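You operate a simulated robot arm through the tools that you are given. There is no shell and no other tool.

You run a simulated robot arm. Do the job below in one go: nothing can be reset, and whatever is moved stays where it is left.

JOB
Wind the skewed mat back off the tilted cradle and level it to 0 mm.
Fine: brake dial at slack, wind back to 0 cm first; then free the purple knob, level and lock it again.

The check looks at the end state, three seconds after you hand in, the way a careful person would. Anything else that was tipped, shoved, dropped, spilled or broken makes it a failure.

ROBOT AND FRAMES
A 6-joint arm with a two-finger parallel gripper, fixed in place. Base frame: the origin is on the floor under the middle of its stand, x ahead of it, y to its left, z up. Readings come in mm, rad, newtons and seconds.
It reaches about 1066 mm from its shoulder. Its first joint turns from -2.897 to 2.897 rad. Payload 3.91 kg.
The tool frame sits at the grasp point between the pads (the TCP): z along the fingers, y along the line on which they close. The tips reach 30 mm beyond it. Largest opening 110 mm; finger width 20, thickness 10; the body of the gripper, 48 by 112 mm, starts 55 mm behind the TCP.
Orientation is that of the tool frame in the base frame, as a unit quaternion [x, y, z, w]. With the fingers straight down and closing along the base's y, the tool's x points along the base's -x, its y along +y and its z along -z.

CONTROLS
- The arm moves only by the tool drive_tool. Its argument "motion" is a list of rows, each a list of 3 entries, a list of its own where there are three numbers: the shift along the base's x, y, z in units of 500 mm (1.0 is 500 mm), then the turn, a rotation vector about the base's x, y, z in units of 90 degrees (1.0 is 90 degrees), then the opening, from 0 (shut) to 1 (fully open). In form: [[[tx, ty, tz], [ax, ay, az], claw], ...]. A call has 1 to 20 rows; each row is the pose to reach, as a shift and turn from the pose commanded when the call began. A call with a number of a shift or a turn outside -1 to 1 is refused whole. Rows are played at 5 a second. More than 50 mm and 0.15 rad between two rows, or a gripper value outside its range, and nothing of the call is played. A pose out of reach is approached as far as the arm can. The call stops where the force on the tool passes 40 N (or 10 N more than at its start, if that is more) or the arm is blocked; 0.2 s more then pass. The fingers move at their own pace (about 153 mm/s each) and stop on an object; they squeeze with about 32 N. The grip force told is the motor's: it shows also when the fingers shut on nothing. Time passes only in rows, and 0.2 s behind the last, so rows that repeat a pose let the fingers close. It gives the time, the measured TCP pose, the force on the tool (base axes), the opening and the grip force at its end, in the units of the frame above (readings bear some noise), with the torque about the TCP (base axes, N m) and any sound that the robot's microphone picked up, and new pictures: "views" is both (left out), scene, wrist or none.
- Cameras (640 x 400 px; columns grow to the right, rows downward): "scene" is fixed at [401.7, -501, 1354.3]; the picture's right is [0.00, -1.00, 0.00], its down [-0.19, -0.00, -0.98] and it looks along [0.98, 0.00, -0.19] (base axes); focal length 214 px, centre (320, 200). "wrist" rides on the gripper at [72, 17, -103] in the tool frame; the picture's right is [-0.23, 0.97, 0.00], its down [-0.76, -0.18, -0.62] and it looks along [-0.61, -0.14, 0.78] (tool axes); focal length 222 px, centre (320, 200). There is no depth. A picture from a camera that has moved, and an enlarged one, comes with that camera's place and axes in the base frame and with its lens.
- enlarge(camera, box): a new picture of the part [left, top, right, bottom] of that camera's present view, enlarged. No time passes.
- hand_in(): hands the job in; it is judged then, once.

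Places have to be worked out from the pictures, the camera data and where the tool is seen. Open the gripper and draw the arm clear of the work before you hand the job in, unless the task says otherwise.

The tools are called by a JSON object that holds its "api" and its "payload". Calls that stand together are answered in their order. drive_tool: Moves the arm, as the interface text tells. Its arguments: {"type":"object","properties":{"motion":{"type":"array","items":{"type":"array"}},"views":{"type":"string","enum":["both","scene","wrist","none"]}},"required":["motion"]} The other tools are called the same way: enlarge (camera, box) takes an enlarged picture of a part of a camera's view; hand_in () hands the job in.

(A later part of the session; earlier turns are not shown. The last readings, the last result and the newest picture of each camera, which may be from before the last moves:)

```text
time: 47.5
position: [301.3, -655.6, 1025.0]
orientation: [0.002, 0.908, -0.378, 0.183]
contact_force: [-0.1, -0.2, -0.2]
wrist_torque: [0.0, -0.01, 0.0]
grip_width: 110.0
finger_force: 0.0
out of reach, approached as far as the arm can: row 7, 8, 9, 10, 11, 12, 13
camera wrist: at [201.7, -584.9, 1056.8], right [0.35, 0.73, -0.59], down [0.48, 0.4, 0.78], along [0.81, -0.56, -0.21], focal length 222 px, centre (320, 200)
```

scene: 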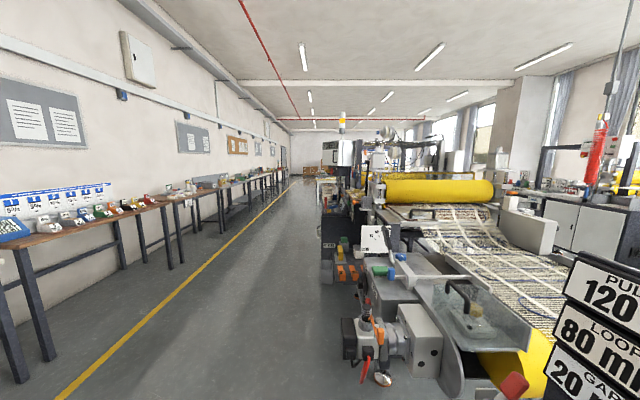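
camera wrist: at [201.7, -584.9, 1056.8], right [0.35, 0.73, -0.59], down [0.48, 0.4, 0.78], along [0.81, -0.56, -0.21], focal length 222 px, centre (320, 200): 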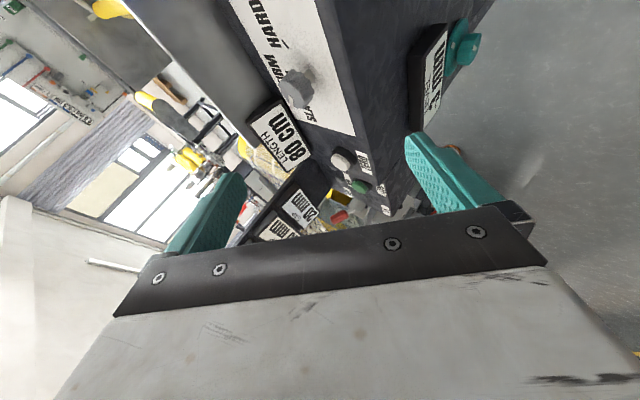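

In-plane tilt is blocked at about 50°, so this wrist can only point horizontally when angled clearly off its radial plane. For WIND I can use a tool yaw about 12° off −Y. I'll return to fingers-down with yaw +60°, then tilt toward azimuth −115°, where there should be margin.

{"api": "drive_tool", "payload": {"motion": [[[0.006, 0.003, -0.003], [0.0324, 0.0477, 0.0625], 1], [[0.011, 0.006, -0.006], [0.0647, 0.0954, 0.125], 1], [[0.017, 0.009, -0.009], [0.0971, 0.143, 0.1876], 1], [[0.023, 0.012, -0.012], [0.1294, 0.1907, 0.2501], 1], [[0.029, 0.016, -0.015], [0.1618, 0.2384, 0.3126], 1], [[0.034, 0.019, -0.018], [0.1941, 0.2861, 0.3751], 1], [[0.04, 0.022, -0.021], [0.2265, 0.3338, 0.4376], 1], [[0.046, 0.025, -0.024], [0.2588, 0.3814, 0.5002], 1], [[0.051, 0.028, -0.027], [0.2912, 0.4291, 0.5627], 1], [[0.057, 0.031, -0.03], [0.3235, 0.4768, 0.6252], 1], [[0.057, 0.031, -0.03], [0.3235, 0.4768, 0.6252], 1]], "views": "none"}}

{"api": "drive_tool", "payload": {"motion": [[[0, 0, 0], [-0.0755, 0.0352, 0], 1], [[0, 0, 0], [-0.151, 0.0704, 0], 1], [[0, 0, 0], [-0.2266, 0.1056, 0], 1], [[0, 0, 0], [-0.3021, 0.1409, 0], 1], [[0, 0, 0], [-0.3776, 0.1761, 0], 1], [[0, 0, 0], [-0.4532, 0.2113, 0], 1], [[0, 0, 0], [-0.5287, 0.2465, 0], 1], [[0, 0, 0], [-0.6042, 0.2817, 0], 1], [[0, 0, 0], [-0.6797, 0.317, 0], 1], [[0, 0, 0], [-0.7553, 0.3522, 0], 1], [[0, 0, 0], [-0.8308, 0.3874, 0], 1], [[0, 0, 0], [-0.9063, 0.4226, 0], 1], [[0, 0, 0], [-0.9063, 0.4226, 0], 1]], "views": "wrist"}}

```text
time: 49.9
position: [329.9, -641.3, 1010.9]
orientation: [-0.501, 0.865, 0.001, 0.001]
contact_force: [0.5, -0.5, -0.6]
wrist_torque: [0.01, 0.0, -0.01]
grip_width: 110.0
finger_force: 0.1
```

```text
time: 52.7
position: [331.2, -642.2, 1009.2]
orientation: [-0.353, 0.612, -0.405, -0.58]
contact_force: [-0.2, -0.5, -0.1]
wrist_torque: [0.02, 0.02, -0.01]
grip_width: 109.9
finger_force: 0.1
camera wrist: at [354.2, -539.5, 1081.0], right [-0.86, 0.4, -0.31], down [0.48, 0.46, -0.74], along [-0.16, -0.79, -0.59], focal length 222 px, centre (320, 200)
```

wrist: 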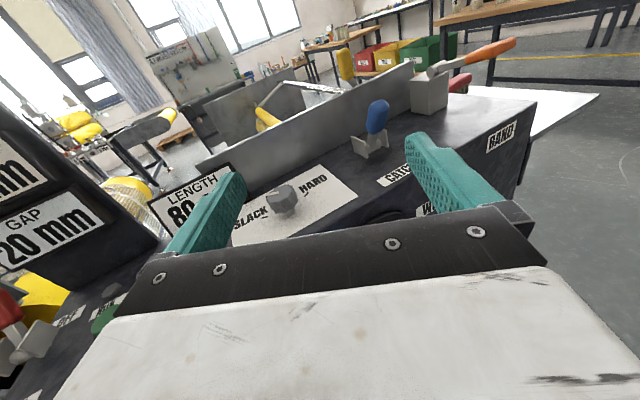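

The wrist branch is now good. I'll lower to a pre-approach point in front of the WIND knob, (265,−640,800), and set the yaw to azimuth −102° with the camera upright.

{"api": "drive_tool", "payload": {"motion": [[[-0.0165, 0.0005, -0.052], [0.0023, 0.0065, 0.0182], 1], [[-0.033, 0.001, -0.1045], [0.0046, 0.013, 0.0364], 1], [[-0.0495, 0.0015, -0.157], [0.0069, 0.0195, 0.0546], 1], [[-0.066, 0.002, -0.209], [0.0092, 0.026, 0.0728], 1], [[-0.0825, 0.0025, -0.261], [0.0114, 0.0325, 0.0909], 1], [[-0.099, 0.003, -0.3135], [0.0137, 0.039, 0.1091], 1], [[-0.1155, 0.0035, -0.366], [0.016, 0.0455, 0.1273], 1], [[-0.132, 0.004, -0.418], [0.0183, 0.052, 0.1455], 1], [[-0.132, 0.004, -0.418], [0.0183, 0.052, 0.1455], 1]], "views": "wrist"}}

```text
time: 54.7
position: [263.7, -640.4, 802.2]
orientation: [-0.446, 0.55, -0.445, -0.548]
contact_force: [-0.4, -0.4, -0.6]
wrist_torque: [-0.03, -0.02, -0.04]
grip_width: 110.0
finger_force: 0.2
camera wrist: at [269.4, -537.0, 874.6], right [-0.95, 0.2, -0.23], down [0.3, 0.57, -0.76], along [-0.02, -0.79, -0.61], focal length 222 px, centre (320, 200)
```

wrist: 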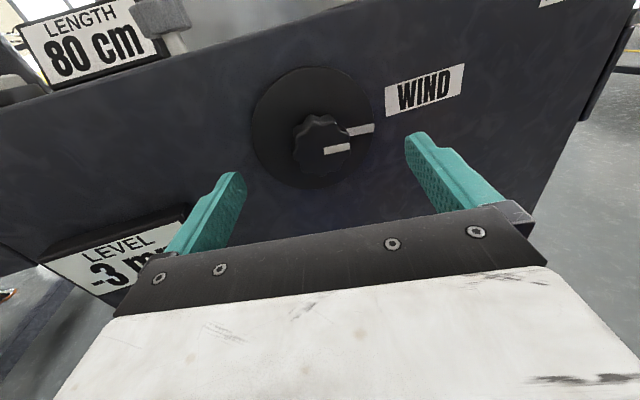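

Pose reached precisely, and both LENGTH and LEVEL displays are visible from here. I'll enlarge to refine the knob's place.

{"api": "enlarge", "payload": {"camera": "wrist", "box": [230, 50, 410, 210]}}

```text
2.50 times, centred on (320, 130) of wrist
camera zoom: at [269.4, -537.0, 874.6], right [-0.95, 0.2, -0.23], down [0.3, 0.57, -0.76], along [-0.02, -0.79, -0.61], focal length 555 px, centre (320, 375)
```

zoom: 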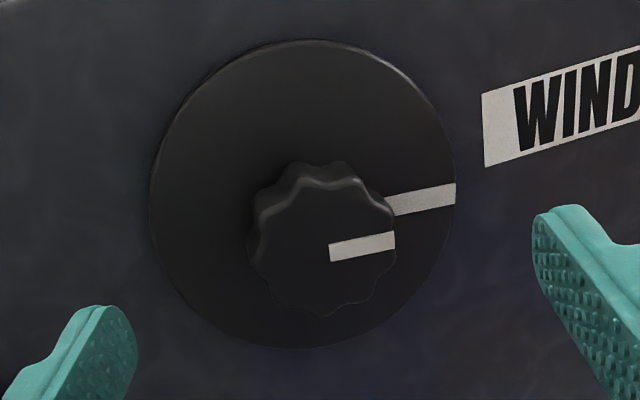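

WIND knob: centre ≈(251.5,−708,799.5), about 43 mm across, spanning y −718…−698 on a shaft, with the disc at y≈−742. I'll narrow the fingers to ~66 mm and advance along the tool axis so the pads straddle it.

{"api": "drive_tool", "payload": {"motion": [[[0, 0, 0], [0, 0, 0], 0.6], [[-0.004, -0.022, -0.002], [0, 0, 0], 0.6], [[-0.009, -0.05, -0.004], [0, 0, 0], 0.6], [[-0.014, -0.08, -0.005], [0, 0, 0], 0.6], [[-0.018, -0.1, -0.0054], [0, 0, 0], 0.6], [[-0.02, -0.113, -0.0054], [0, 0, 0], 0.6], [[-0.02, -0.113, -0.0054], [0, 0, 0], 0.6]], "views": "wrist"}}

```text
time: 56.3
position: [253.6, -697.3, 798.6]
orientation: [-0.445, 0.55, -0.445, -0.549]
contact_force: [0.4, -0.6, 0.4]
wrist_torque: [-0.01, 0.0, -0.01]
grip_width: 65.6
finger_force: 0.1
camera wrist: at [259.6, -593.0, 871.6], right [-0.95, 0.2, -0.23], down [0.3, 0.57, -0.76], along [-0.02, -0.79, -0.61], focal length 222 px, centre (320, 200)
```

wrist: 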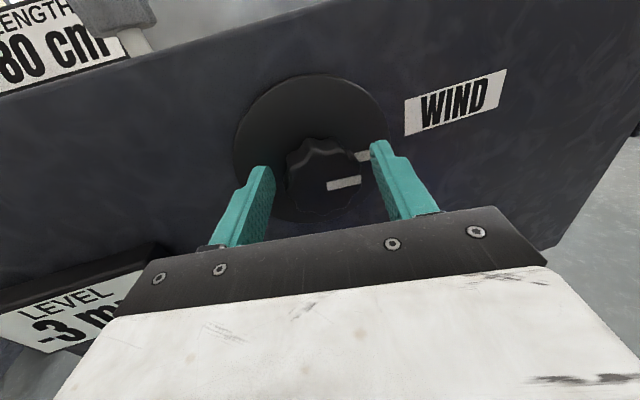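

Knob is nicely between the fingers; LENGTH is readable from here. Closing on the knob.

{"api": "drive_tool", "payload": {"motion": [[[0, 0, 0], [0, 0, 0], 0.3], [[0, 0, 0], [0, 0, 0], 0], [[0, 0, 0], [0, 0, 0], 0], [[0, 0, 0], [0, 0, 0], 0]], "views": "wrist"}}

```text
time: 57.3
position: [254.3, -695.8, 798.4]
orientation: [-0.445, 0.55, -0.445, -0.549]
contact_force: [0.9, -4.7, 0.1]
wrist_torque: [-0.04, -0.01, 0.78]
grip_width: 52.4
finger_force: 44.7
camera wrist: at [259.7, -593.0, 871.6], right [-0.95, 0.2, -0.23], down [0.3, 0.57, -0.76], along [-0.02, -0.79, -0.61], focal length 222 px, centre (320, 200)
```

wrist: 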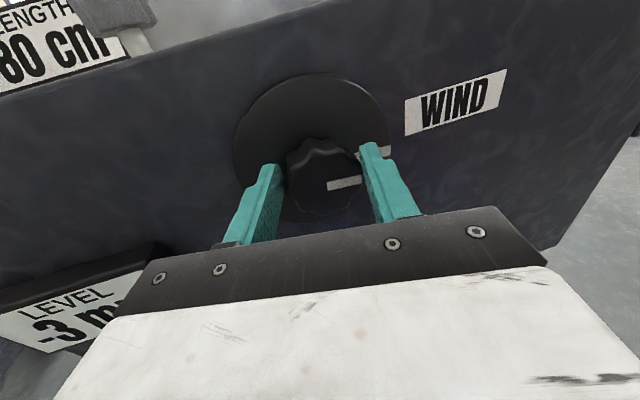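

Gripped. Test turn: about 22° counter-clockwise (seen from the front) about the tool axis, then read LENGTH.

{"api": "drive_tool", "payload": {"motion": [[[0, 0, 0], [0.0173, 0.0815, 0], 0], [[0, 0, 0], [0.0347, 0.163, 0], 0], [[0, 0, 0], [0.052, 0.2445, 0], 0], [[0, 0, 0], [0.052, 0.2445, 0], 0]], "views": "wrist"}}

{"api": "enlarge", "payload": {"camera": "wrist", "box": [0, 0, 200, 130]}}

```text
time: 58.3
position: [259.0, -696.9, 799.1]
orientation: [0.545, -0.452, 0.329, 0.625]
contact_force: [27.9, -0.9, -0.9]
wrist_torque: [0.14, -0.23, 1.31]
grip_width: 51.5
finger_force: 45.5
camera wrist: at [291.1, -598.8, 872.0], right [-0.97, 0.2, 0.16], down [0.0, 0.64, -0.77], along [-0.26, -0.74, -0.62], focal length 222 px, centre (320, 200)
```

wrist: 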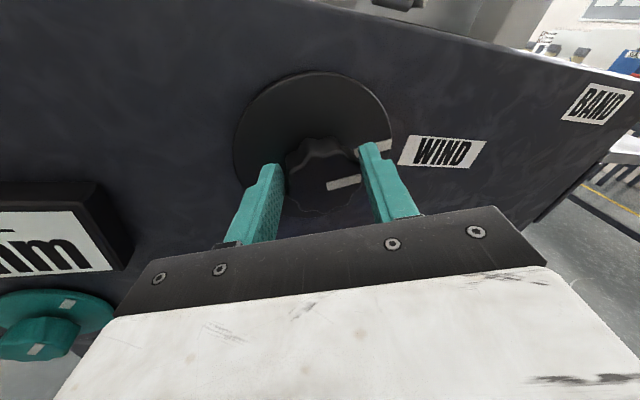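

```text
3.08 times, centred on (100, 65) of wrist
camera zoom: at [291.1, -598.8, 872.0], right [-0.97, 0.2, 0.16], down [0.0, 0.64, -0.77], along [-0.26, -0.74, -0.62], focal length 684 px, centre (997, 615)
```

zoom: 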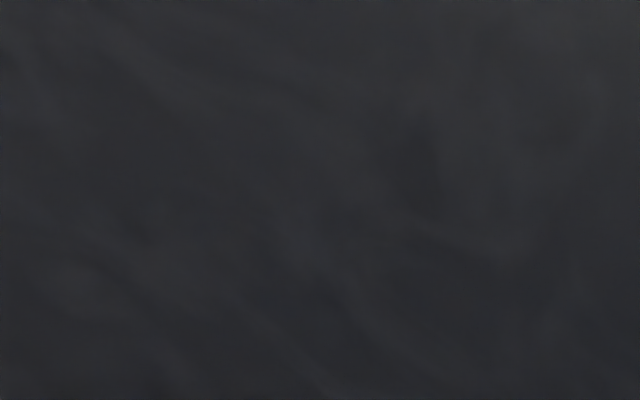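

The knob followed. I'll open, roll back to the upright view and read LENGTH.

{"api": "drive_tool", "payload": {"motion": [[[0, 0, 0], [0, 0, 0], 0.6], [[0, 0, 0], [0, 0, 0], 0.6], [[0, 0, 0], [-0.0173, -0.0815, 0], 0.6], [[0, 0, 0], [-0.0347, -0.163, 0], 0.6], [[0, 0, 0], [-0.052, -0.2445, 0], 0.6], [[0, 0, 0], [-0.052, -0.2445, 0], 0.6]], "views": "wrist"}}

{"api": "enlarge", "payload": {"camera": "wrist", "box": [0, 0, 200, 130]}}

```text
time: 59.7
position: [254.0, -695.2, 796.9]
orientation: [-0.445, 0.55, -0.445, -0.548]
contact_force: [0.0, 0.1, 0.3]
wrist_torque: [-0.02, 0.0, 0.0]
grip_width: 66.0
finger_force: 0.0
camera wrist: at [259.8, -592.6, 870.9], right [-0.95, 0.2, -0.23], down [0.31, 0.57, -0.76], along [-0.02, -0.79, -0.61], focal length 222 px, centre (320, 200)
```

wrist: 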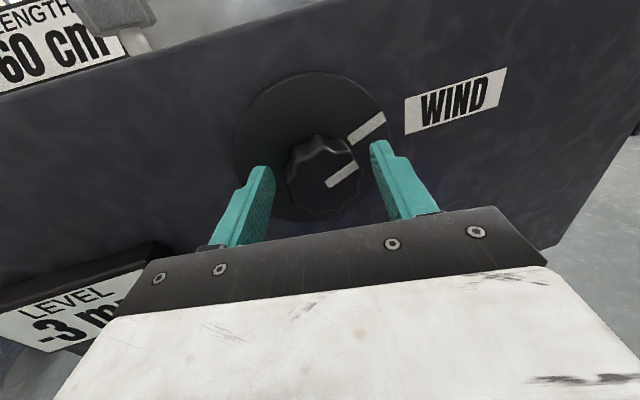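

```text
3.08 times, centred on (100, 65) of wrist
camera zoom: at [259.8, -592.6, 870.9], right [-0.95, 0.2, -0.23], down [0.31, 0.57, -0.76], along [-0.02, -0.79, -0.61], focal length 684 px, centre (997, 615)
```

zoom: 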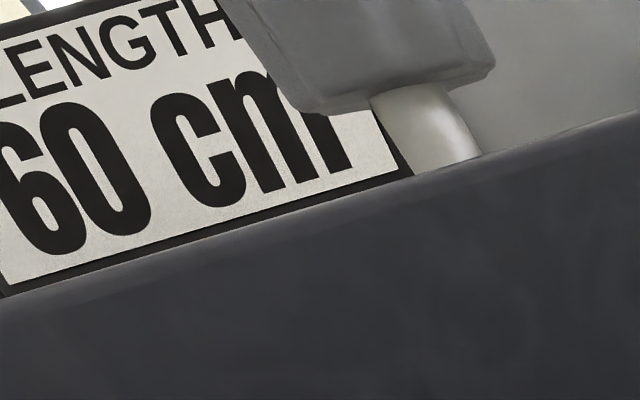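

LENGTH dropped from 80 to 60 cm, so counter-clockwise winds back at about 0.9 cm/deg. I'll re-grip and turn ~40° more, then release, roll back and read.

{"api": "drive_tool", "payload": {"motion": [[[0, 0, 0], [0, 0, 0], 0.3], [[0, 0, 0], [0, 0, 0], 0], [[0, 0, 0], [0, 0, 0], 0], [[0, 0, 0], [0.0185, 0.087, 0], 0], [[0, 0, 0], [0.037, 0.174, 0], 0], [[0, 0, 0], [0.0555, 0.261, 0], 0], [[0, 0, 0], [0.074, 0.348, 0], 0], [[0, 0, 0], [0.0925, 0.435, 0], 0], [[0, 0, 0], [0.0925, 0.435, 0], 0]], "views": "wrist"}}

```text
time: 61.4
position: [258.0, -697.4, 796.6]
orientation: [0.589, -0.395, 0.268, 0.652]
contact_force: [19.5, 10.3, 0.0]
wrist_torque: [0.89, -0.13, 1.55]
grip_width: 53.2
finger_force: 45.1
stopped in row 8: the force on the tool passed its limit at 42 N (the readings are from after the stop); the commanded pose is now the measured one
camera wrist: at [305.0, -602.0, 867.0], right [-0.92, 0.18, 0.35], down [-0.15, 0.67, -0.73], along [-0.37, -0.72, -0.59], focal length 222 px, centre (320, 200)
```

wrist: 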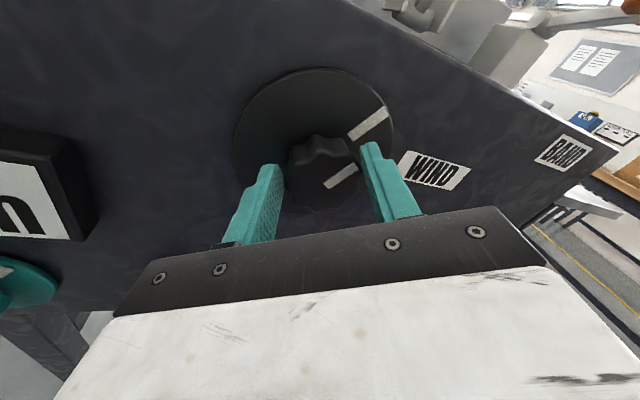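

Stopped by lateral force after ~34°. I'll open, recentre, and roll back upright to read LENGTH.

{"api": "drive_tool", "payload": {"motion": [[[0, 0, 0], [0, 0, 0], 0.6], [[0, 0, 0], [0, 0, 0], 0.6], [[-0.002, 0, 0.001], [-0.0158, -0.0741, 0], 0.6], [[-0.004, 0, 0.002], [-0.0315, -0.1482, 0], 0.6], [[-0.006, 0.001, 0.003], [-0.0473, -0.2224, 0], 0.6], [[-0.008, 0.001, 0.004], [-0.063, -0.2965, 0], 0.6], [[-0.0084, 0.001, 0.004], [-0.0788, -0.3706, 0], 0.6], [[-0.0084, 0.001, 0.004], [-0.0788, -0.3706, 0], 0.6]], "views": "wrist"}}

{"api": "enlarge", "payload": {"camera": "wrist", "box": [0, 0, 200, 130]}}

```text
time: 63.2
position: [250.9, -697.0, 799.4]
orientation: [-0.445, 0.551, -0.448, -0.546]
contact_force: [0.5, -0.6, 0.3]
wrist_torque: [0.05, 0.01, 0.0]
grip_width: 66.0
finger_force: 0.1
camera wrist: at [255.3, -592.6, 872.1], right [-0.95, 0.2, -0.23], down [0.31, 0.57, -0.76], along [-0.01, -0.79, -0.61], focal length 222 px, centre (320, 200)
```

wrist: 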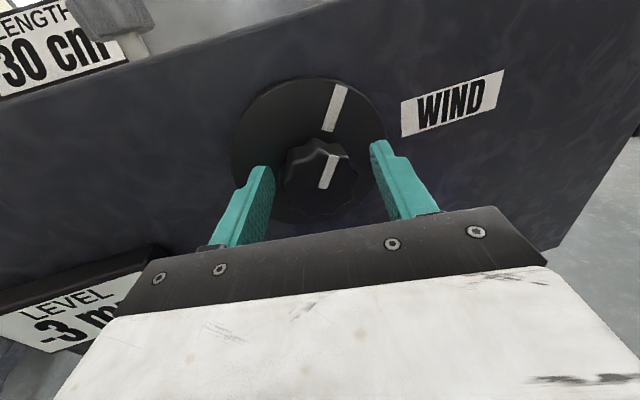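

```text
3.08 times, centred on (100, 65) of wrist
camera zoom: at [255.3, -592.6, 872.1], right [-0.95, 0.2, -0.23], down [0.31, 0.57, -0.76], along [-0.01, -0.79, -0.61], focal length 684 px, centre (997, 615)
```

zoom: 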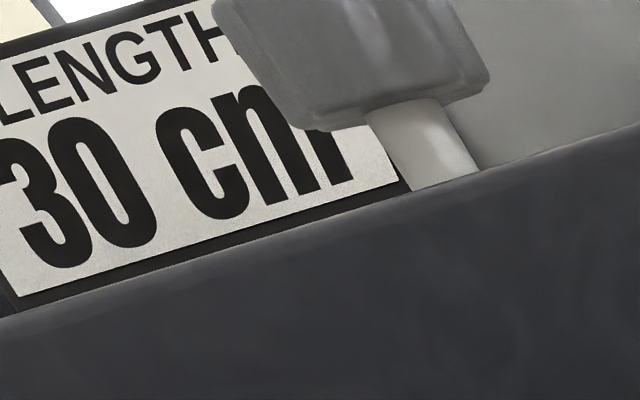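

LENGTH is now 30 cm. I'll shift +2 mm in x, re-grip and turn about 18°, then roll back and read again.

{"api": "drive_tool", "payload": {"motion": [[[0.004, 0, 0], [0, 0, 0], 0.6], [[0.004, 0, 0], [0, 0, 0], 0.3], [[0.004, 0, 0], [0, 0, 0], 0], [[0.004, 0, 0], [0, 0, 0], 0], [[0.004, 0, 0], [0.0139, 0.0653, 0], 0], [[0.004, 0, 0], [0.0277, 0.1305, 0], 0], [[0.004, 0, 0], [0.0416, 0.1957, 0], 0], [[0.004, 0, 0], [0.0416, 0.1957, 0], 0]], "views": "none"}}

{"api": "drive_tool", "payload": {"motion": [[[0, 0, 0], [0, 0, 0], 0.6], [[0, 0, 0], [0, 0, 0], 0.6], [[0, 0, 0], [-0.0139, -0.0653, 0], 0.6], [[0, 0, 0], [-0.0277, -0.1305, 0], 0.6], [[0, 0, 0], [-0.0416, -0.1957, 0], 0.6], [[0, 0, 0], [-0.0416, -0.1957, 0], 0.6]], "views": "wrist"}}

{"api": "enlarge", "payload": {"camera": "wrist", "box": [0, 0, 200, 130]}}

```text
time: 65.0
position: [256.6, -695.6, 799.1]
orientation: [0.528, -0.471, 0.359, 0.608]
contact_force: [17.4, 13.0, 1.6]
wrist_torque: [0.34, -0.16, 1.57]
grip_width: 52.8
finger_force: 45.2
stopped in row 8: the force on the tool passed its limit at 42 N (the readings are from after the stop); the commanded pose is now the measured one
```

```text
time: 66.4
position: [256.3, -696.5, 800.1]
orientation: [-0.445, 0.549, -0.45, -0.546]
contact_force: [-0.4, -0.4, -0.8]
wrist_torque: [0.01, -0.01, -0.03]
grip_width: 65.9
finger_force: 0.1
camera wrist: at [258.4, -592.9, 872.2], right [-0.95, 0.19, -0.23], down [0.3, 0.57, -0.76], along [-0.01, -0.8, -0.6], focal length 222 px, centre (320, 200)
```

wrist: 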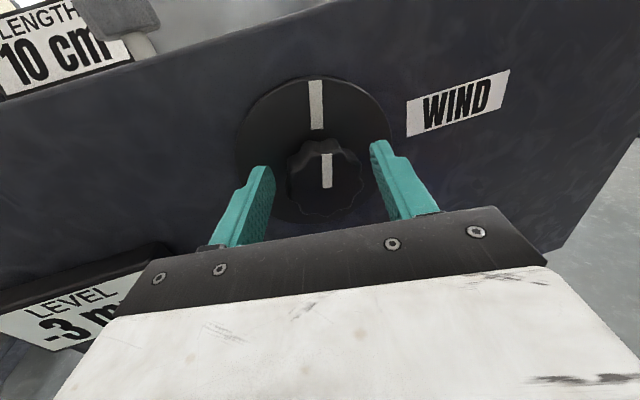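

```text
3.08 times, centred on (100, 65) of wrist
camera zoom: at [258.4, -592.9, 872.2], right [-0.95, 0.19, -0.23], down [0.3, 0.57, -0.76], along [-0.01, -0.8, -0.6], focal length 684 px, centre (997, 615)
```

zoom: 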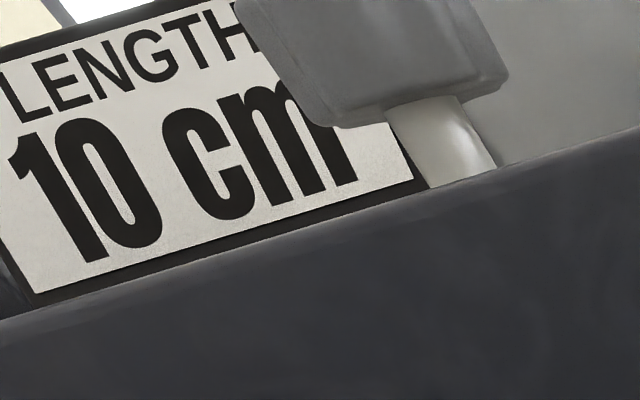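

LENGTH reads 10 cm. It changes ~10 cm per ~10–11°, so one more step: re-grip (recentred) and turn ~11°, then read.

{"api": "drive_tool", "payload": {"motion": [[[-0.003, 0, -0.001], [0, 0, 0], 0.6], [[-0.003, 0, -0.001], [0, 0, 0], 0.3], [[-0.003, 0, -0.001], [0, 0, 0], 0], [[-0.003, 0, -0.001], [0, 0, 0], 0], [[-0.003, 0, -0.001], [0.0125, 0.0587, 0], 0], [[-0.003, 0, -0.001], [0.025, 0.1174, 0], 0], [[-0.003, 0, -0.001], [0.025, 0.1174, 0], 0]], "views": "wrist"}}

{"api": "enlarge", "payload": {"camera": "wrist", "box": [0, 0, 200, 130]}}

```text
time: 68.0
position: [255.6, -696.6, 800.2]
orientation: [0.498, -0.502, 0.397, 0.585]
contact_force: [38.6, 4.7, 5.7]
wrist_torque: [-0.32, -0.33, 1.49]
grip_width: 52.1
finger_force: 45.0
camera wrist: at [273.0, -595.6, 873.5], right [-0.98, 0.19, -0.04], down [0.15, 0.61, -0.78], along [-0.12, -0.77, -0.62], focal length 222 px, centre (320, 200)
```

wrist: 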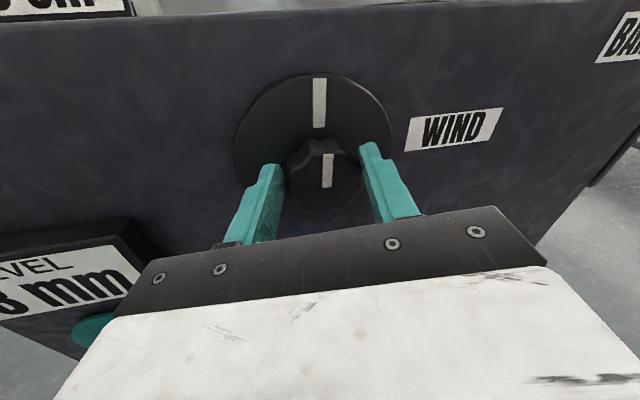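

```text
3.08 times, centred on (100, 65) of wrist
camera zoom: at [273.0, -595.6, 873.5], right [-0.98, 0.19, -0.04], down [0.15, 0.61, -0.78], along [-0.12, -0.77, -0.62], focal length 684 px, centre (997, 615)
```

zoom: 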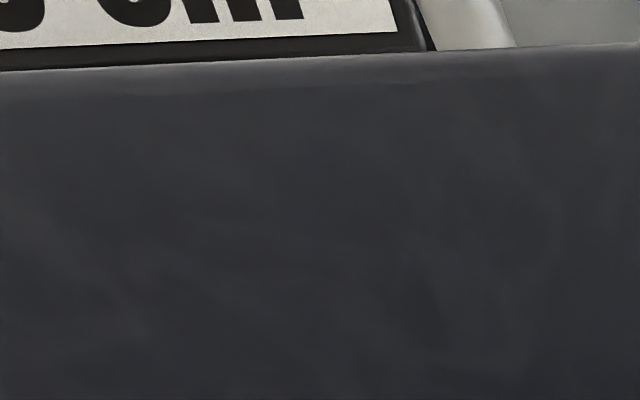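

LENGTH is cut off here. I'll open, roll back upright and read it.

{"api": "drive_tool", "payload": {"motion": [[[0, 0, 0], [0, 0, 0], 0.6], [[0, 0, 0], [0, 0, 0], 0.6], [[0, 0, 0], [-0.0125, -0.0587, 0], 0.6], [[0, 0, 0], [-0.025, -0.1174, 0], 0.6], [[0, 0, 0], [-0.025, -0.1174, 0], 0.6]], "views": "wrist"}}

{"api": "enlarge", "payload": {"camera": "wrist", "box": [0, 0, 200, 130]}}

{"api": "enlarge", "payload": {"camera": "wrist", "box": [230, 50, 410, 210]}}

```text
time: 69.2
position: [253.1, -696.5, 799.5]
orientation: [-0.446, 0.548, -0.45, -0.546]
contact_force: [-0.4, -0.1, 0.7]
wrist_torque: [-0.01, 0.01, 0.03]
grip_width: 66.1
finger_force: 0.0
camera wrist: at [256.7, -592.9, 871.3], right [-0.95, 0.19, -0.23], down [0.3, 0.57, -0.76], along [-0.01, -0.8, -0.6], focal length 222 px, centre (320, 200)
```

wrist: 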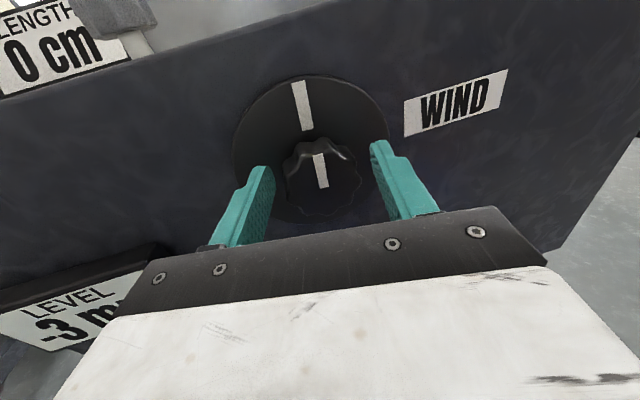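

```text
3.08 times, centred on (100, 65) of wrist
camera zoom: at [256.7, -592.9, 871.3], right [-0.95, 0.19, -0.23], down [0.3, 0.57, -0.76], along [-0.01, -0.8, -0.6], focal length 684 px, centre (997, 615)
```

zoom: 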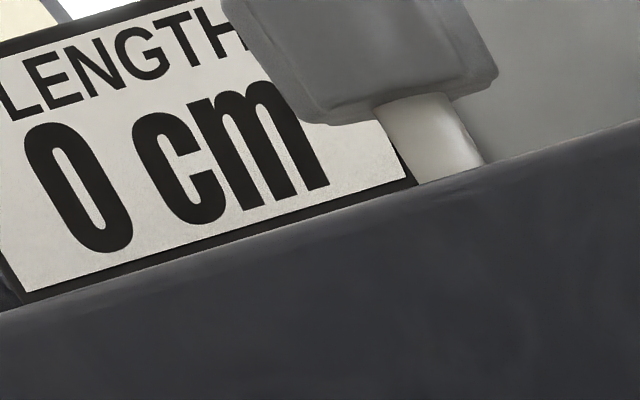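

```text
2.50 times, centred on (320, 130) of wrist
camera zoom: at [256.7, -592.9, 871.3], right [-0.95, 0.19, -0.23], down [0.3, 0.57, -0.76], along [-0.01, -0.8, -0.6], focal length 555 px, centre (320, 375)
```

zoom: 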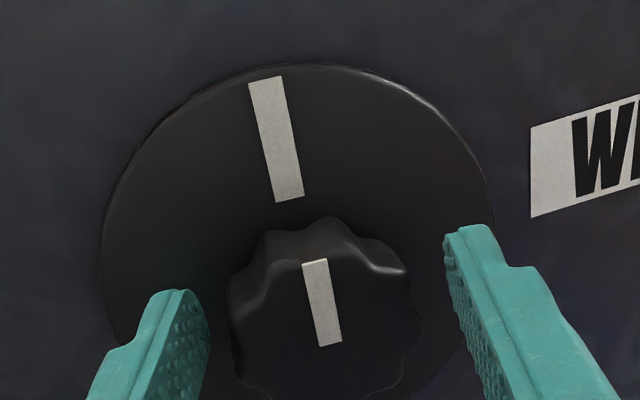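

LENGTH reads 0 cm, and it holds after release. Next, the purple knob. I'll back straight off WIND, then move down to a pre-approach in front of it at about (372,−640,606), yawing to ~7° off −Y.

{"api": "drive_tool", "payload": {"motion": [[[0.01, 0.05, 0], [0, 0, 0], 0.6], [[0.02, 0.113, 0], [0, 0, 0.006], 0.6], [[0.056, 0.113, -0.065], [0, 0, 0.013], 0.6], [[0.093, 0.113, -0.13], [0, 0, 0.02], 0.6], [[0.13, 0.113, -0.195], [0, 0, 0.027], 0.6], [[0.166, 0.113, -0.26], [0, 0, 0.034], 0.6], [[0.202, 0.113, -0.324], [0, 0, 0.041], 0.6], [[0.238, 0.113, -0.387], [0, 0, 0.0486], 0.6], [[0.238, 0.113, -0.387], [0, 0, 0.0486], 0.6]], "views": "wrist"}}

```text
time: 71.2
position: [373.0, -639.1, 604.1]
orientation: [-0.466, 0.531, -0.47, -0.529]
contact_force: [0.1, 0.9, -0.1]
wrist_torque: [0.01, 0.0, 0.0]
grip_width: 65.9
finger_force: 0.0
camera wrist: at [368.9, -535.9, 677.4], right [-0.97, 0.12, -0.23], down [0.26, 0.6, -0.76], along [0.05, -0.79, -0.6], focal length 222 px, centre (320, 200)
```

wrist: 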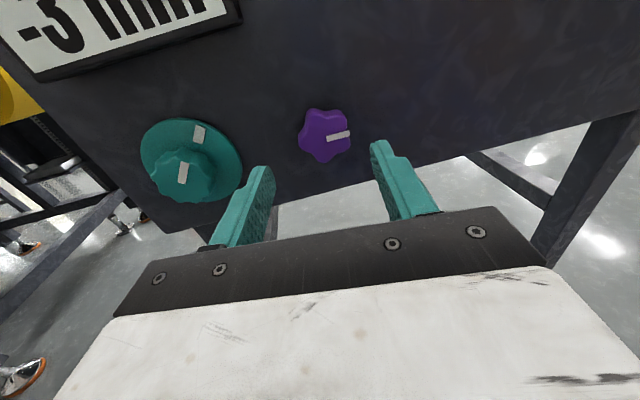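

Purple and teal knobs are in view. I'll enlarge for precise geometry.

{"api": "enlarge", "payload": {"camera": "wrist", "box": [250, 60, 410, 200]}}

{"api": "enlarge", "payload": {"camera": "wrist", "box": [0, 0, 270, 230]}}

```text
2.86 times, centred on (330, 130) of wrist
camera zoom: at [368.9, -535.9, 677.4], right [-0.97, 0.12, -0.23], down [0.26, 0.6, -0.76], along [0.05, -0.79, -0.6], focal length 635 px, centre (291, 400)
```

zoom: 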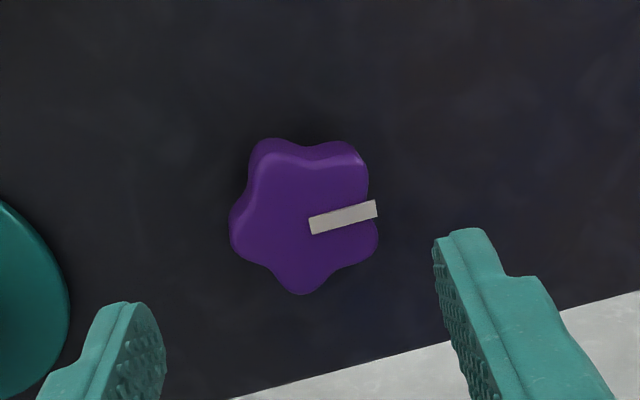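

```text
1.74 times, centred on (135, 115) of wrist
camera zoom: at [368.9, -535.9, 677.4], right [-0.97, 0.12, -0.23], down [0.26, 0.6, -0.76], along [0.05, -0.79, -0.6], focal length 386 px, centre (642, 348)
```

zoom: 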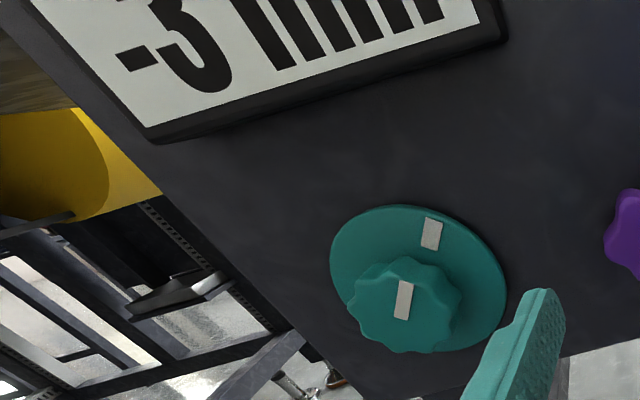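

Purple knob (5-lobed) is at ≈(359,−730,600), spanning y −719…−742. I'll advance so the pads straddle it, then close.

{"api": "drive_tool", "payload": {"motion": [[[-0.005, -0.035, -0.002], [0, 0, 0], 0.6], [[-0.011, -0.07, -0.004], [0, 0, 0], 0.6], [[-0.016, -0.1, -0.006], [0, 0, 0], 0.6], [[-0.02, -0.125, -0.008], [0, 0, 0], 0.6], [[-0.0236, -0.146, -0.008], [0, 0, 0], 0.6], [[-0.0236, -0.146, -0.008], [0, 0, 0], 0.6]], "views": "wrist"}}

{"api": "enlarge", "payload": {"camera": "wrist", "box": [220, 80, 420, 230]}}

```text
time: 72.6
position: [361.1, -714.8, 602.3]
orientation: [-0.467, 0.53, -0.47, -0.529]
contact_force: [-0.2, -1.0, -0.1]
wrist_torque: [0.0, -0.02, 0.01]
grip_width: 65.9
finger_force: 0.1
camera wrist: at [356.6, -610.3, 674.0], right [-0.97, 0.12, -0.23], down [0.26, 0.6, -0.76], along [0.05, -0.79, -0.61], focal length 222 px, centre (320, 200)
```

wrist: 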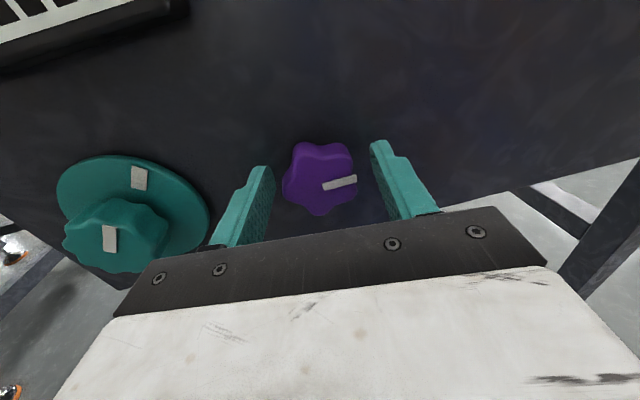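

```text
2.67 times, centred on (320, 155) of wrist
camera zoom: at [356.6, -610.3, 674.0], right [-0.97, 0.12, -0.23], down [0.26, 0.6, -0.76], along [0.05, -0.79, -0.61], focal length 592 px, centre (320, 320)
```

zoom: 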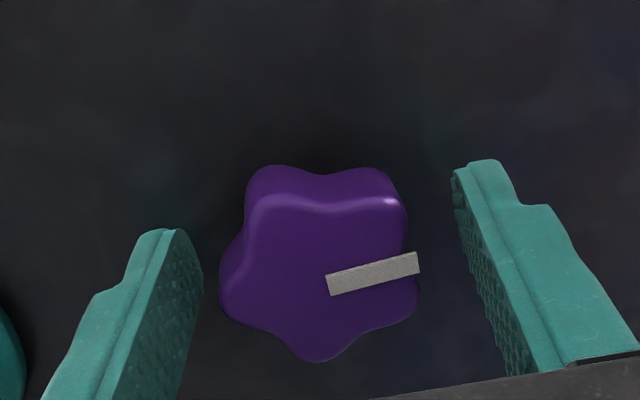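

Well centred. Closing on the purple knob and turning counter-clockwise ~32° to feel whether it loosens.

{"api": "drive_tool", "payload": {"motion": [[[0, 0, 0], [0, 0, 0], 0.3], [[0, 0, 0], [0, 0, 0], 0], [[0, 0, 0], [0, 0, 0], 0], [[0, 0, 0], [0, 0, 0], 0]], "views": "wrist"}}

{"api": "drive_tool", "payload": {"motion": [[[0, 0, 0], [0.0112, 0.0893, 0], 0], [[0, 0, 0], [0.0223, 0.1786, 0], 0], [[0, 0, 0], [0.0335, 0.2678, 0], 0], [[0, 0, 0], [0.0446, 0.3571, 0], 0], [[0, 0, 0], [0.0446, 0.3571, 0], 0]], "views": "wrist"}}

```text
time: 73.6
position: [361.3, -713.9, 601.5]
orientation: [-0.467, 0.531, -0.47, -0.529]
contact_force: [2.9, -5.3, -1.9]
wrist_torque: [0.21, 0.05, 0.77]
grip_width: 43.6
finger_force: 44.9
camera wrist: at [356.9, -610.3, 673.9], right [-0.97, 0.12, -0.23], down [0.26, 0.6, -0.76], along [0.05, -0.79, -0.6], focal length 222 px, centre (320, 200)
```

wrist: 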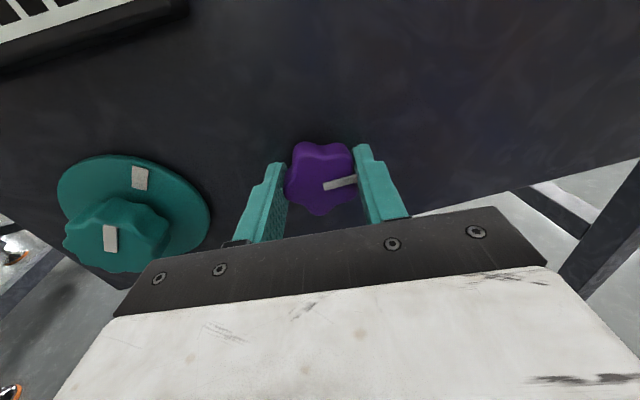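

```text
time: 74.8
position: [361.3, -713.1, 601.5]
orientation: [0.597, -0.379, 0.304, 0.638]
contact_force: [16.6, -11.2, -3.9]
wrist_torque: [0.01, -0.01, 1.2]
grip_width: 43.6
finger_force: 45.0
camera wrist: at [398.7, -615.3, 671.8], right [-0.94, 0.11, 0.33], down [-0.18, 0.65, -0.74], along [-0.3, -0.75, -0.59], focal length 222 px, centre (320, 200)
```

wrist: 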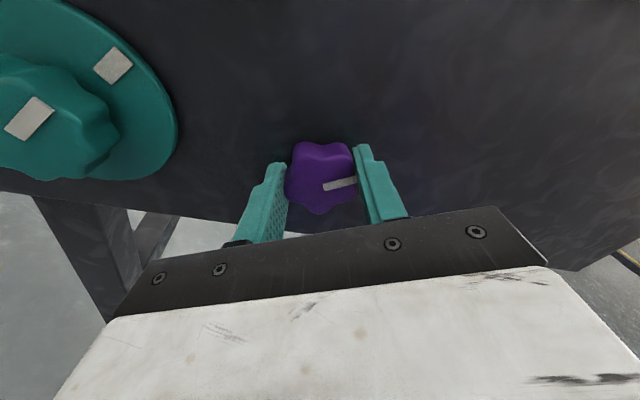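

The purple knob turns freely with the gripper. Continuing another ~56° counter-clockwise.

{"api": "drive_tool", "payload": {"motion": [[[0, 0, 0], [0.0112, 0.0893, 0], 0], [[0, 0, 0], [0.0223, 0.1786, 0], 0], [[0, 0, 0], [0.0335, 0.2678, 0], 0], [[0, 0, 0], [0.0446, 0.3571, 0], 0], [[0, 0, 0], [0.0558, 0.4464, 0], 0], [[0, 0, 0], [0.067, 0.5357, 0], 0], [[0, 0, 0], [0.0781, 0.625, 0], 0], [[0, 0, 0], [0.0781, 0.625, 0], 0]], "views": "wrist"}}

```text
time: 76.6
position: [361.5, -714.2, 600.3]
orientation: [0.707, -0.049, -0.037, 0.704]
contact_force: [27.2, -5.0, -21.8]
wrist_torque: [-0.34, 0.02, 0.07]
grip_width: 41.9
finger_force: 45.2
camera wrist: at [445.5, -620.9, 618.9], right [-0.24, 0.03, 0.97], down [-0.68, 0.71, -0.19], along [-0.7, -0.7, -0.16], focal length 222 px, centre (320, 200)
```

wrist: 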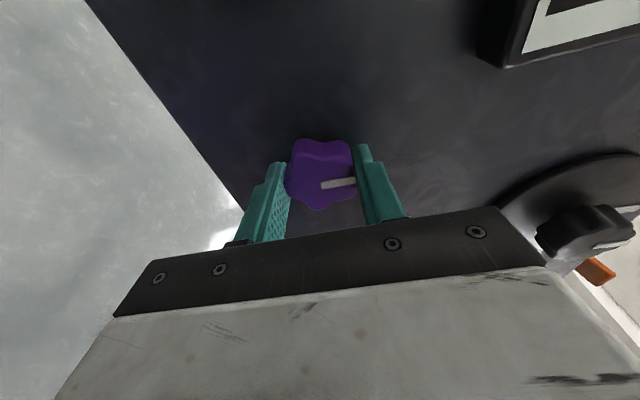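

Turned about 89° with negligible torque. I'll release the purple knob, back off, and roll the gripper back upright while moving across in front of the teal LEVEL knob (≈(490,−715,603)).

{"api": "drive_tool", "payload": {"motion": [[[0, 0, 0], [0, 0, 0], 0.75], [[0, 0, 0], [0, 0, 0], 0.75], [[0.0087, 0.07, 0], [0, 0, 0], 0.75], [[0.0174, 0.145, 0], [0, 0, 0], 0.75], [[0.04, 0.148, 0.001], [-0.0112, -0.0893, 0], 0.75], [[0.06, 0.148, 0.001], [-0.0223, -0.1786, 0], 0.75], [[0.08, 0.148, 0.002], [-0.0335, -0.2678, 0], 0.75], [[0.1, 0.148, 0.002], [-0.0446, -0.3571, 0], 0.75], [[0.12, 0.148, 0.003], [-0.0558, -0.4464, 0], 0.75], [[0.14, 0.148, 0.003], [-0.067, -0.5357, 0], 0.75], [[0.16, 0.148, 0.004], [-0.0781, -0.625, 0], 0.75], [[0.18, 0.148, 0.004], [-0.0893, -0.7143, 0], 0.75], [[0.2, 0.148, 0.005], [-0.1005, -0.8036, 0], 0.75], [[0.23, 0.148, 0.005], [-0.1116, -0.8929, 0], 0.75], [[0.257, 0.148, 0.0054], [-0.1228, -0.982, 0], 0.75], [[0.257, 0.148, 0.0054], [-0.1228, -0.982, 0], 0.75]], "views": "wrist"}}

```text
time: 80.0
position: [489.8, -638.1, 604.1]
orientation: [-0.466, 0.531, -0.47, -0.529]
contact_force: [0.3, -0.2, -0.1]
wrist_torque: [0.0, 0.01, 0.02]
grip_width: 82.5
finger_force: 0.0
camera wrist: at [485.1, -535.3, 676.8], right [-0.96, 0.12, -0.23], down [0.26, 0.6, -0.76], along [0.05, -0.79, -0.6], focal length 222 px, centre (320, 200)
```

wrist: 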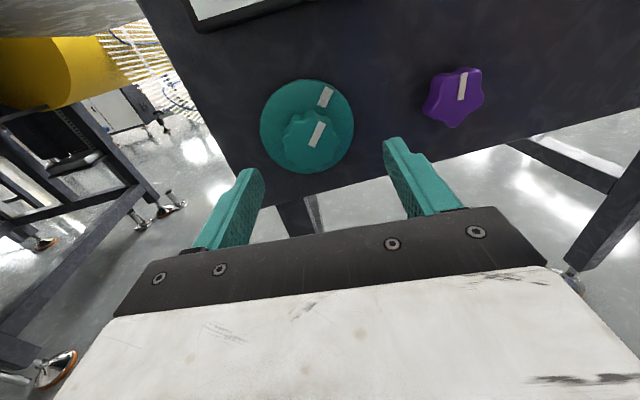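

Purple's mark now points up. I'll enlarge the teal knob for geometry.

{"api": "enlarge", "payload": {"camera": "wrist", "box": [240, 50, 400, 190]}}

```text
2.86 times, centred on (320, 120) of wrist
camera zoom: at [485.1, -535.3, 676.8], right [-0.96, 0.12, -0.23], down [0.26, 0.6, -0.76], along [0.05, -0.79, -0.6], focal length 635 px, centre (320, 429)
```

zoom: 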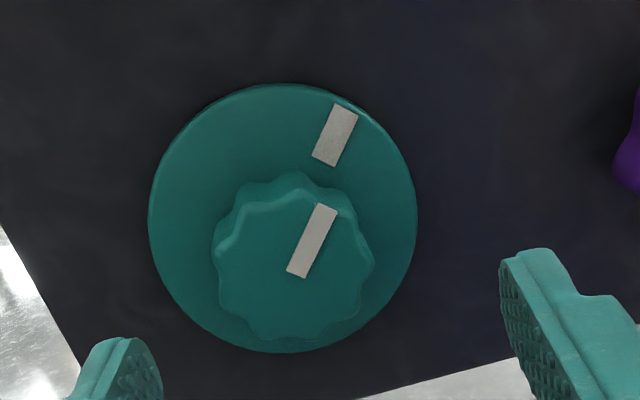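

Teal knob axis ≈(488.4, z 604.5), front face y≈−704, about 43 mm across. I'll straighten the yaw to −Y, advance and grip it.

{"api": "drive_tool", "payload": {"motion": [[[0, 0, 0], [0, 0, 0.04], 0.65], [[-0.001, -0.01, 0.001], [0, 0, 0.079], 0.62], [[-0.002, -0.04, 0.001], [0, 0, 0.079], 0.6], [[-0.003, -0.075, 0.001], [0, 0, 0.079], 0.6], [[-0.003, -0.105, 0.001], [0, 0, 0.079], 0.6], [[-0.003, -0.124, 0.001], [0, 0, 0.079], 0.6], [[-0.003, -0.124, 0.001], [0, 0, 0.079], 0.6]], "views": "wrist"}}

```text
time: 81.6
position: [487.1, -701.4, 604.7]
orientation: [0.499, -0.501, 0.502, 0.499]
contact_force: [0.5, 0.6, 0.2]
wrist_torque: [-0.04, 0.0, 0.05]
grip_width: 66.3
finger_force: 0.1
camera wrist: at [470.3, -599.0, 677.5], right [-0.97, 0.0, -0.23], down [0.18, 0.62, -0.76], along [0.15, -0.78, -0.6], focal length 222 px, centre (320, 200)
```

wrist: 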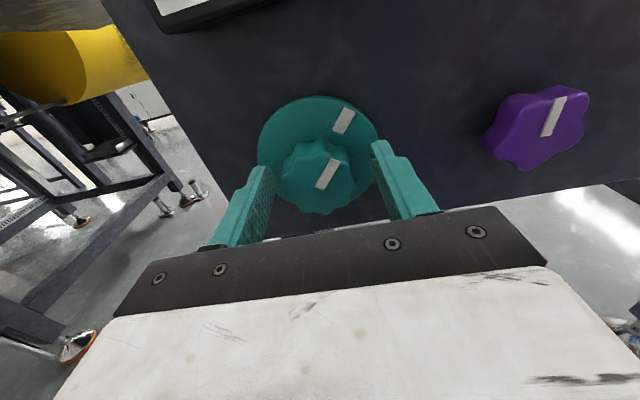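

Centred at δ≈0. Closing, then a small counter-clockwise test turn (~14°).

{"api": "drive_tool", "payload": {"motion": [[[0, 0, 0], [0, 0, 0], 0.3], [[0, 0, 0], [0, 0, 0], 0], [[0, 0, 0], [0, 0, 0], 0], [[0, 0, 0], [0, 0, 0], 0]], "views": "none"}}

{"api": "drive_tool", "payload": {"motion": [[[0, 0, 0], [0, 0.08, 0], 0], [[0, 0, 0], [0, 0.155, 0], 0], [[0, 0, 0], [0, 0.155, 0], 0]], "views": "wrist"}}

```text
time: 82.6
position: [489.5, -701.1, 605.3]
orientation: [0.498, -0.501, 0.502, 0.499]
contact_force: [24.9, -12.2, -0.8]
wrist_torque: [0.52, -0.16, -0.12]
grip_width: 47.1
finger_force: 45.6
```

```text
time: 83.2
position: [489.3, -701.0, 605.0]
orientation: [0.554, -0.438, 0.444, 0.551]
contact_force: [15.1, 6.9, -5.0]
wrist_torque: [0.16, -0.08, -0.69]
grip_width: 47.3
finger_force: 45.1
stopped in row 3: the force on the tool passed its limit at 41 N (the readings are from after the stop); the commanded pose is now the measured one
camera wrist: at [489.6, -599.0, 679.6], right [-1.0, -0.01, -0.01], down [0.0, 0.62, -0.78], along [0.01, -0.78, -0.62], focal length 222 px, centre (320, 200)
```

wrist: 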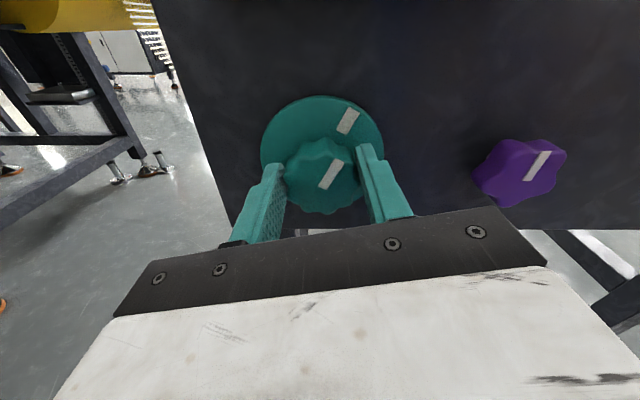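

The knob followed ~13°. I'll release, back away and rise to read LEVEL.

{"api": "drive_tool", "payload": {"motion": [[[0, 0, 0], [0, 0, 0], 0.6], [[0, 0, 0], [0, 0, 0], 0.6], [[0, 0.06, 0], [0, -0.05, 0], 0.6], [[0, 0.12, 0.02], [0, -0.1, 0], 0.6], [[0, 0.16, 0.08], [0, -0.14, 0], 0.6], [[0, 0.17, 0.14], [0, -0.14, 0], 0.6], [[0, 0.17, 0.14], [0, -0.14, 0], 0.6]], "views": "wrist"}}

```text
time: 84.8
position: [489.8, -614.6, 676.5]
orientation: [0.5, -0.497, 0.501, 0.501]
contact_force: [-0.1, -0.3, -0.1]
wrist_torque: [0.02, -0.01, 0.0]
grip_width: 66.3
finger_force: 0.0
camera wrist: at [473.7, -512.5, 748.3], right [-0.97, -0.01, -0.22], down [0.17, 0.62, -0.76], along [0.14, -0.78, -0.6], focal length 222 px, centre (320, 200)
```

wrist: 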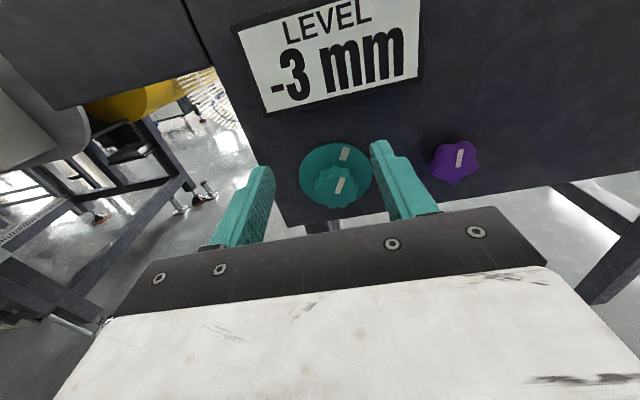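

LEVEL still reads −3 mm. I'll enlarge to see whether the teal knob actually turned.

{"api": "enlarge", "payload": {"camera": "wrist", "box": [280, 120, 400, 220]}}

{"api": "enlarge", "payload": {"camera": "wrist", "box": [400, 110, 520, 210]}}

```text
4.00 times, centred on (340, 170) of wrist
camera zoom: at [473.7, -512.5, 748.3], right [-0.97, -0.01, -0.22], down [0.17, 0.62, -0.76], along [0.14, -0.78, -0.6], focal length 888 px, centre (240, 320)
```

zoom: 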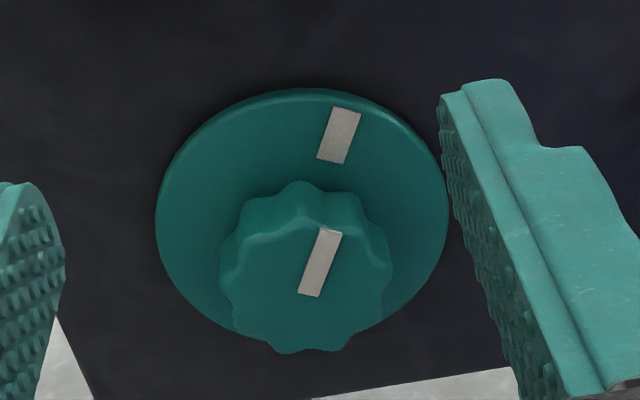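

```text
4.00 times, centred on (460, 160) of wrist
camera zoom: at [473.7, -512.5, 748.3], right [-0.97, -0.01, -0.22], down [0.17, 0.62, -0.76], along [0.14, -0.78, -0.6], focal length 888 px, centre (-240, 360)
```

zoom: 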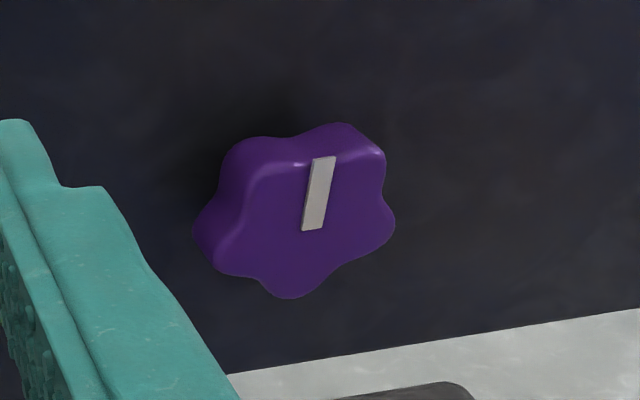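

The teal mark turned ~13° but the display hasn't ticked, so the resolution is probably coarser per degree. I'll go back, re-grip (x +1.5 mm) and turn about 36° more counter-clockwise.

{"api": "drive_tool", "payload": {"motion": [[[0, -0.02, -0.07], [0, 0, 0], 0.6], [[0.001, -0.04, -0.144], [0, 0, 0], 0.6], [[0.0014, -0.08, -0.144], [0, 0, 0], 0.6], [[0.0014, -0.13, -0.144], [0, 0, 0], 0.6], [[0.0014, -0.173, -0.144], [0, 0, 0], 0.6], [[0.0014, -0.173, -0.144], [0, 0, 0], 0.6], [[0.0014, -0.173, -0.144], [0, 0, 0], 0.3], [[0.0014, -0.173, -0.144], [0, 0, 0], 0], [[0.0014, -0.173, -0.144], [0, 0, 0], 0]], "views": "none"}}

{"api": "drive_tool", "payload": {"motion": [[[0, 0, 0], [0, 0.08, 0], 0], [[0, 0, 0], [0, 0.16, 0], 0], [[0, 0, 0], [0, 0.24, 0], 0], [[0, 0, 0], [0, 0.32, 0], 0], [[0, 0, 0], [0, 0.4, 0], 0], [[0, 0, 0], [0, 0.4, 0], 0]], "views": "wrist"}}

```text
time: 86.8
position: [490.5, -704.2, 602.9]
orientation: [0.502, -0.496, 0.502, 0.5]
contact_force: [-0.1, -0.7, -3.4]
wrist_torque: [-0.07, 0.0, -0.48]
grip_width: 46.8
finger_force: 45.1
```

```text
time: 88.2
position: [492.1, -703.8, 604.6]
orientation: [0.631, -0.317, 0.323, 0.63]
contact_force: [23.3, -13.3, -1.3]
wrist_torque: [-0.3, -0.69, -0.14]
grip_width: 47.3
finger_force: 44.9
camera wrist: at [521.0, -601.3, 672.6], right [-0.92, -0.01, 0.39], down [-0.31, 0.62, -0.72], along [-0.24, -0.79, -0.57], focal length 222 px, centre (320, 200)
```

wrist: 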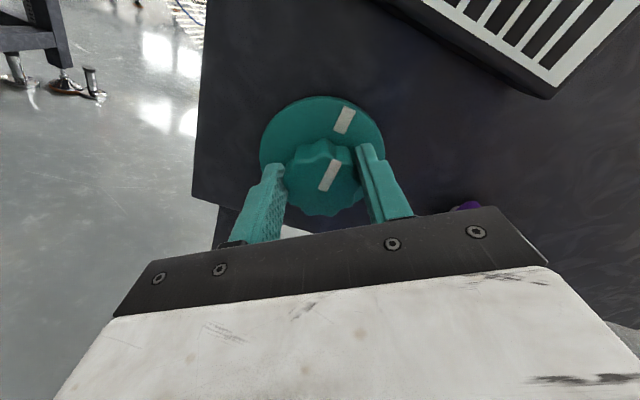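

Followed, with some torque building. Releasing, backing up and reading LEVEL.

{"api": "drive_tool", "payload": {"motion": [[[0, 0, 0], [0, 0, 0], 0.6], [[0, 0, 0], [0, 0, 0], 0.6], [[0, 0.06, 0], [0, -0.08, 0], 0.6], [[0, 0.12, 0.02], [0, -0.16, 0], 0.6], [[0, 0.16, 0.08], [0, -0.24, 0], 0.6], [[0, 0.175, 0.144], [0, -0.32, 0], 0.6], [[0, 0.175, 0.144], [0, -0.4, 0], 0.6], [[0, 0.175, 0.144], [0, -0.4, 0], 0.6]], "views": "wrist"}}

{"api": "enlarge", "payload": {"camera": "wrist", "box": [280, 120, 400, 220]}}

```text
time: 90.0
position: [489.6, -616.0, 675.0]
orientation: [0.501, -0.498, 0.501, 0.5]
contact_force: [0.0, -0.4, 0.5]
wrist_torque: [0.0, 0.02, 0.04]
grip_width: 66.1
finger_force: 0.1
camera wrist: at [471.7, -514.2, 747.3], right [-0.97, -0.01, -0.23], down [0.17, 0.62, -0.76], along [0.14, -0.78, -0.6], focal length 222 px, centre (320, 200)
```

wrist: 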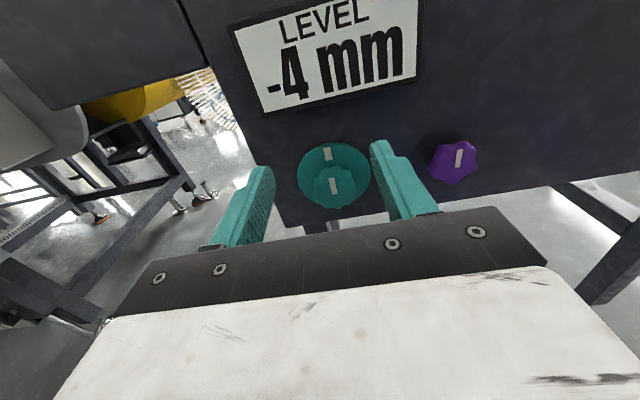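

```text
4.00 times, centred on (340, 170) of wrist
camera zoom: at [471.7, -514.2, 747.3], right [-0.97, -0.01, -0.23], down [0.17, 0.62, -0.76], along [0.14, -0.78, -0.6], focal length 888 px, centre (240, 320)
```

zoom: 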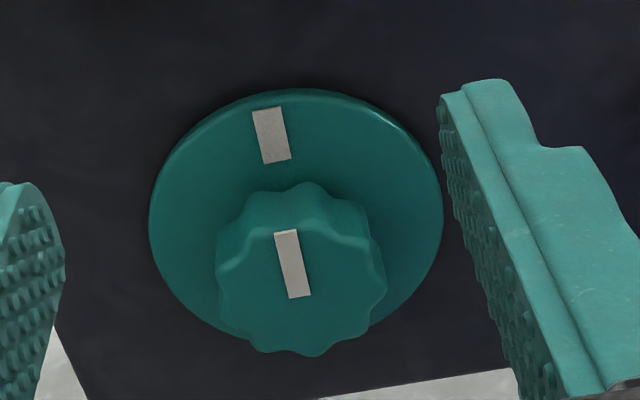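

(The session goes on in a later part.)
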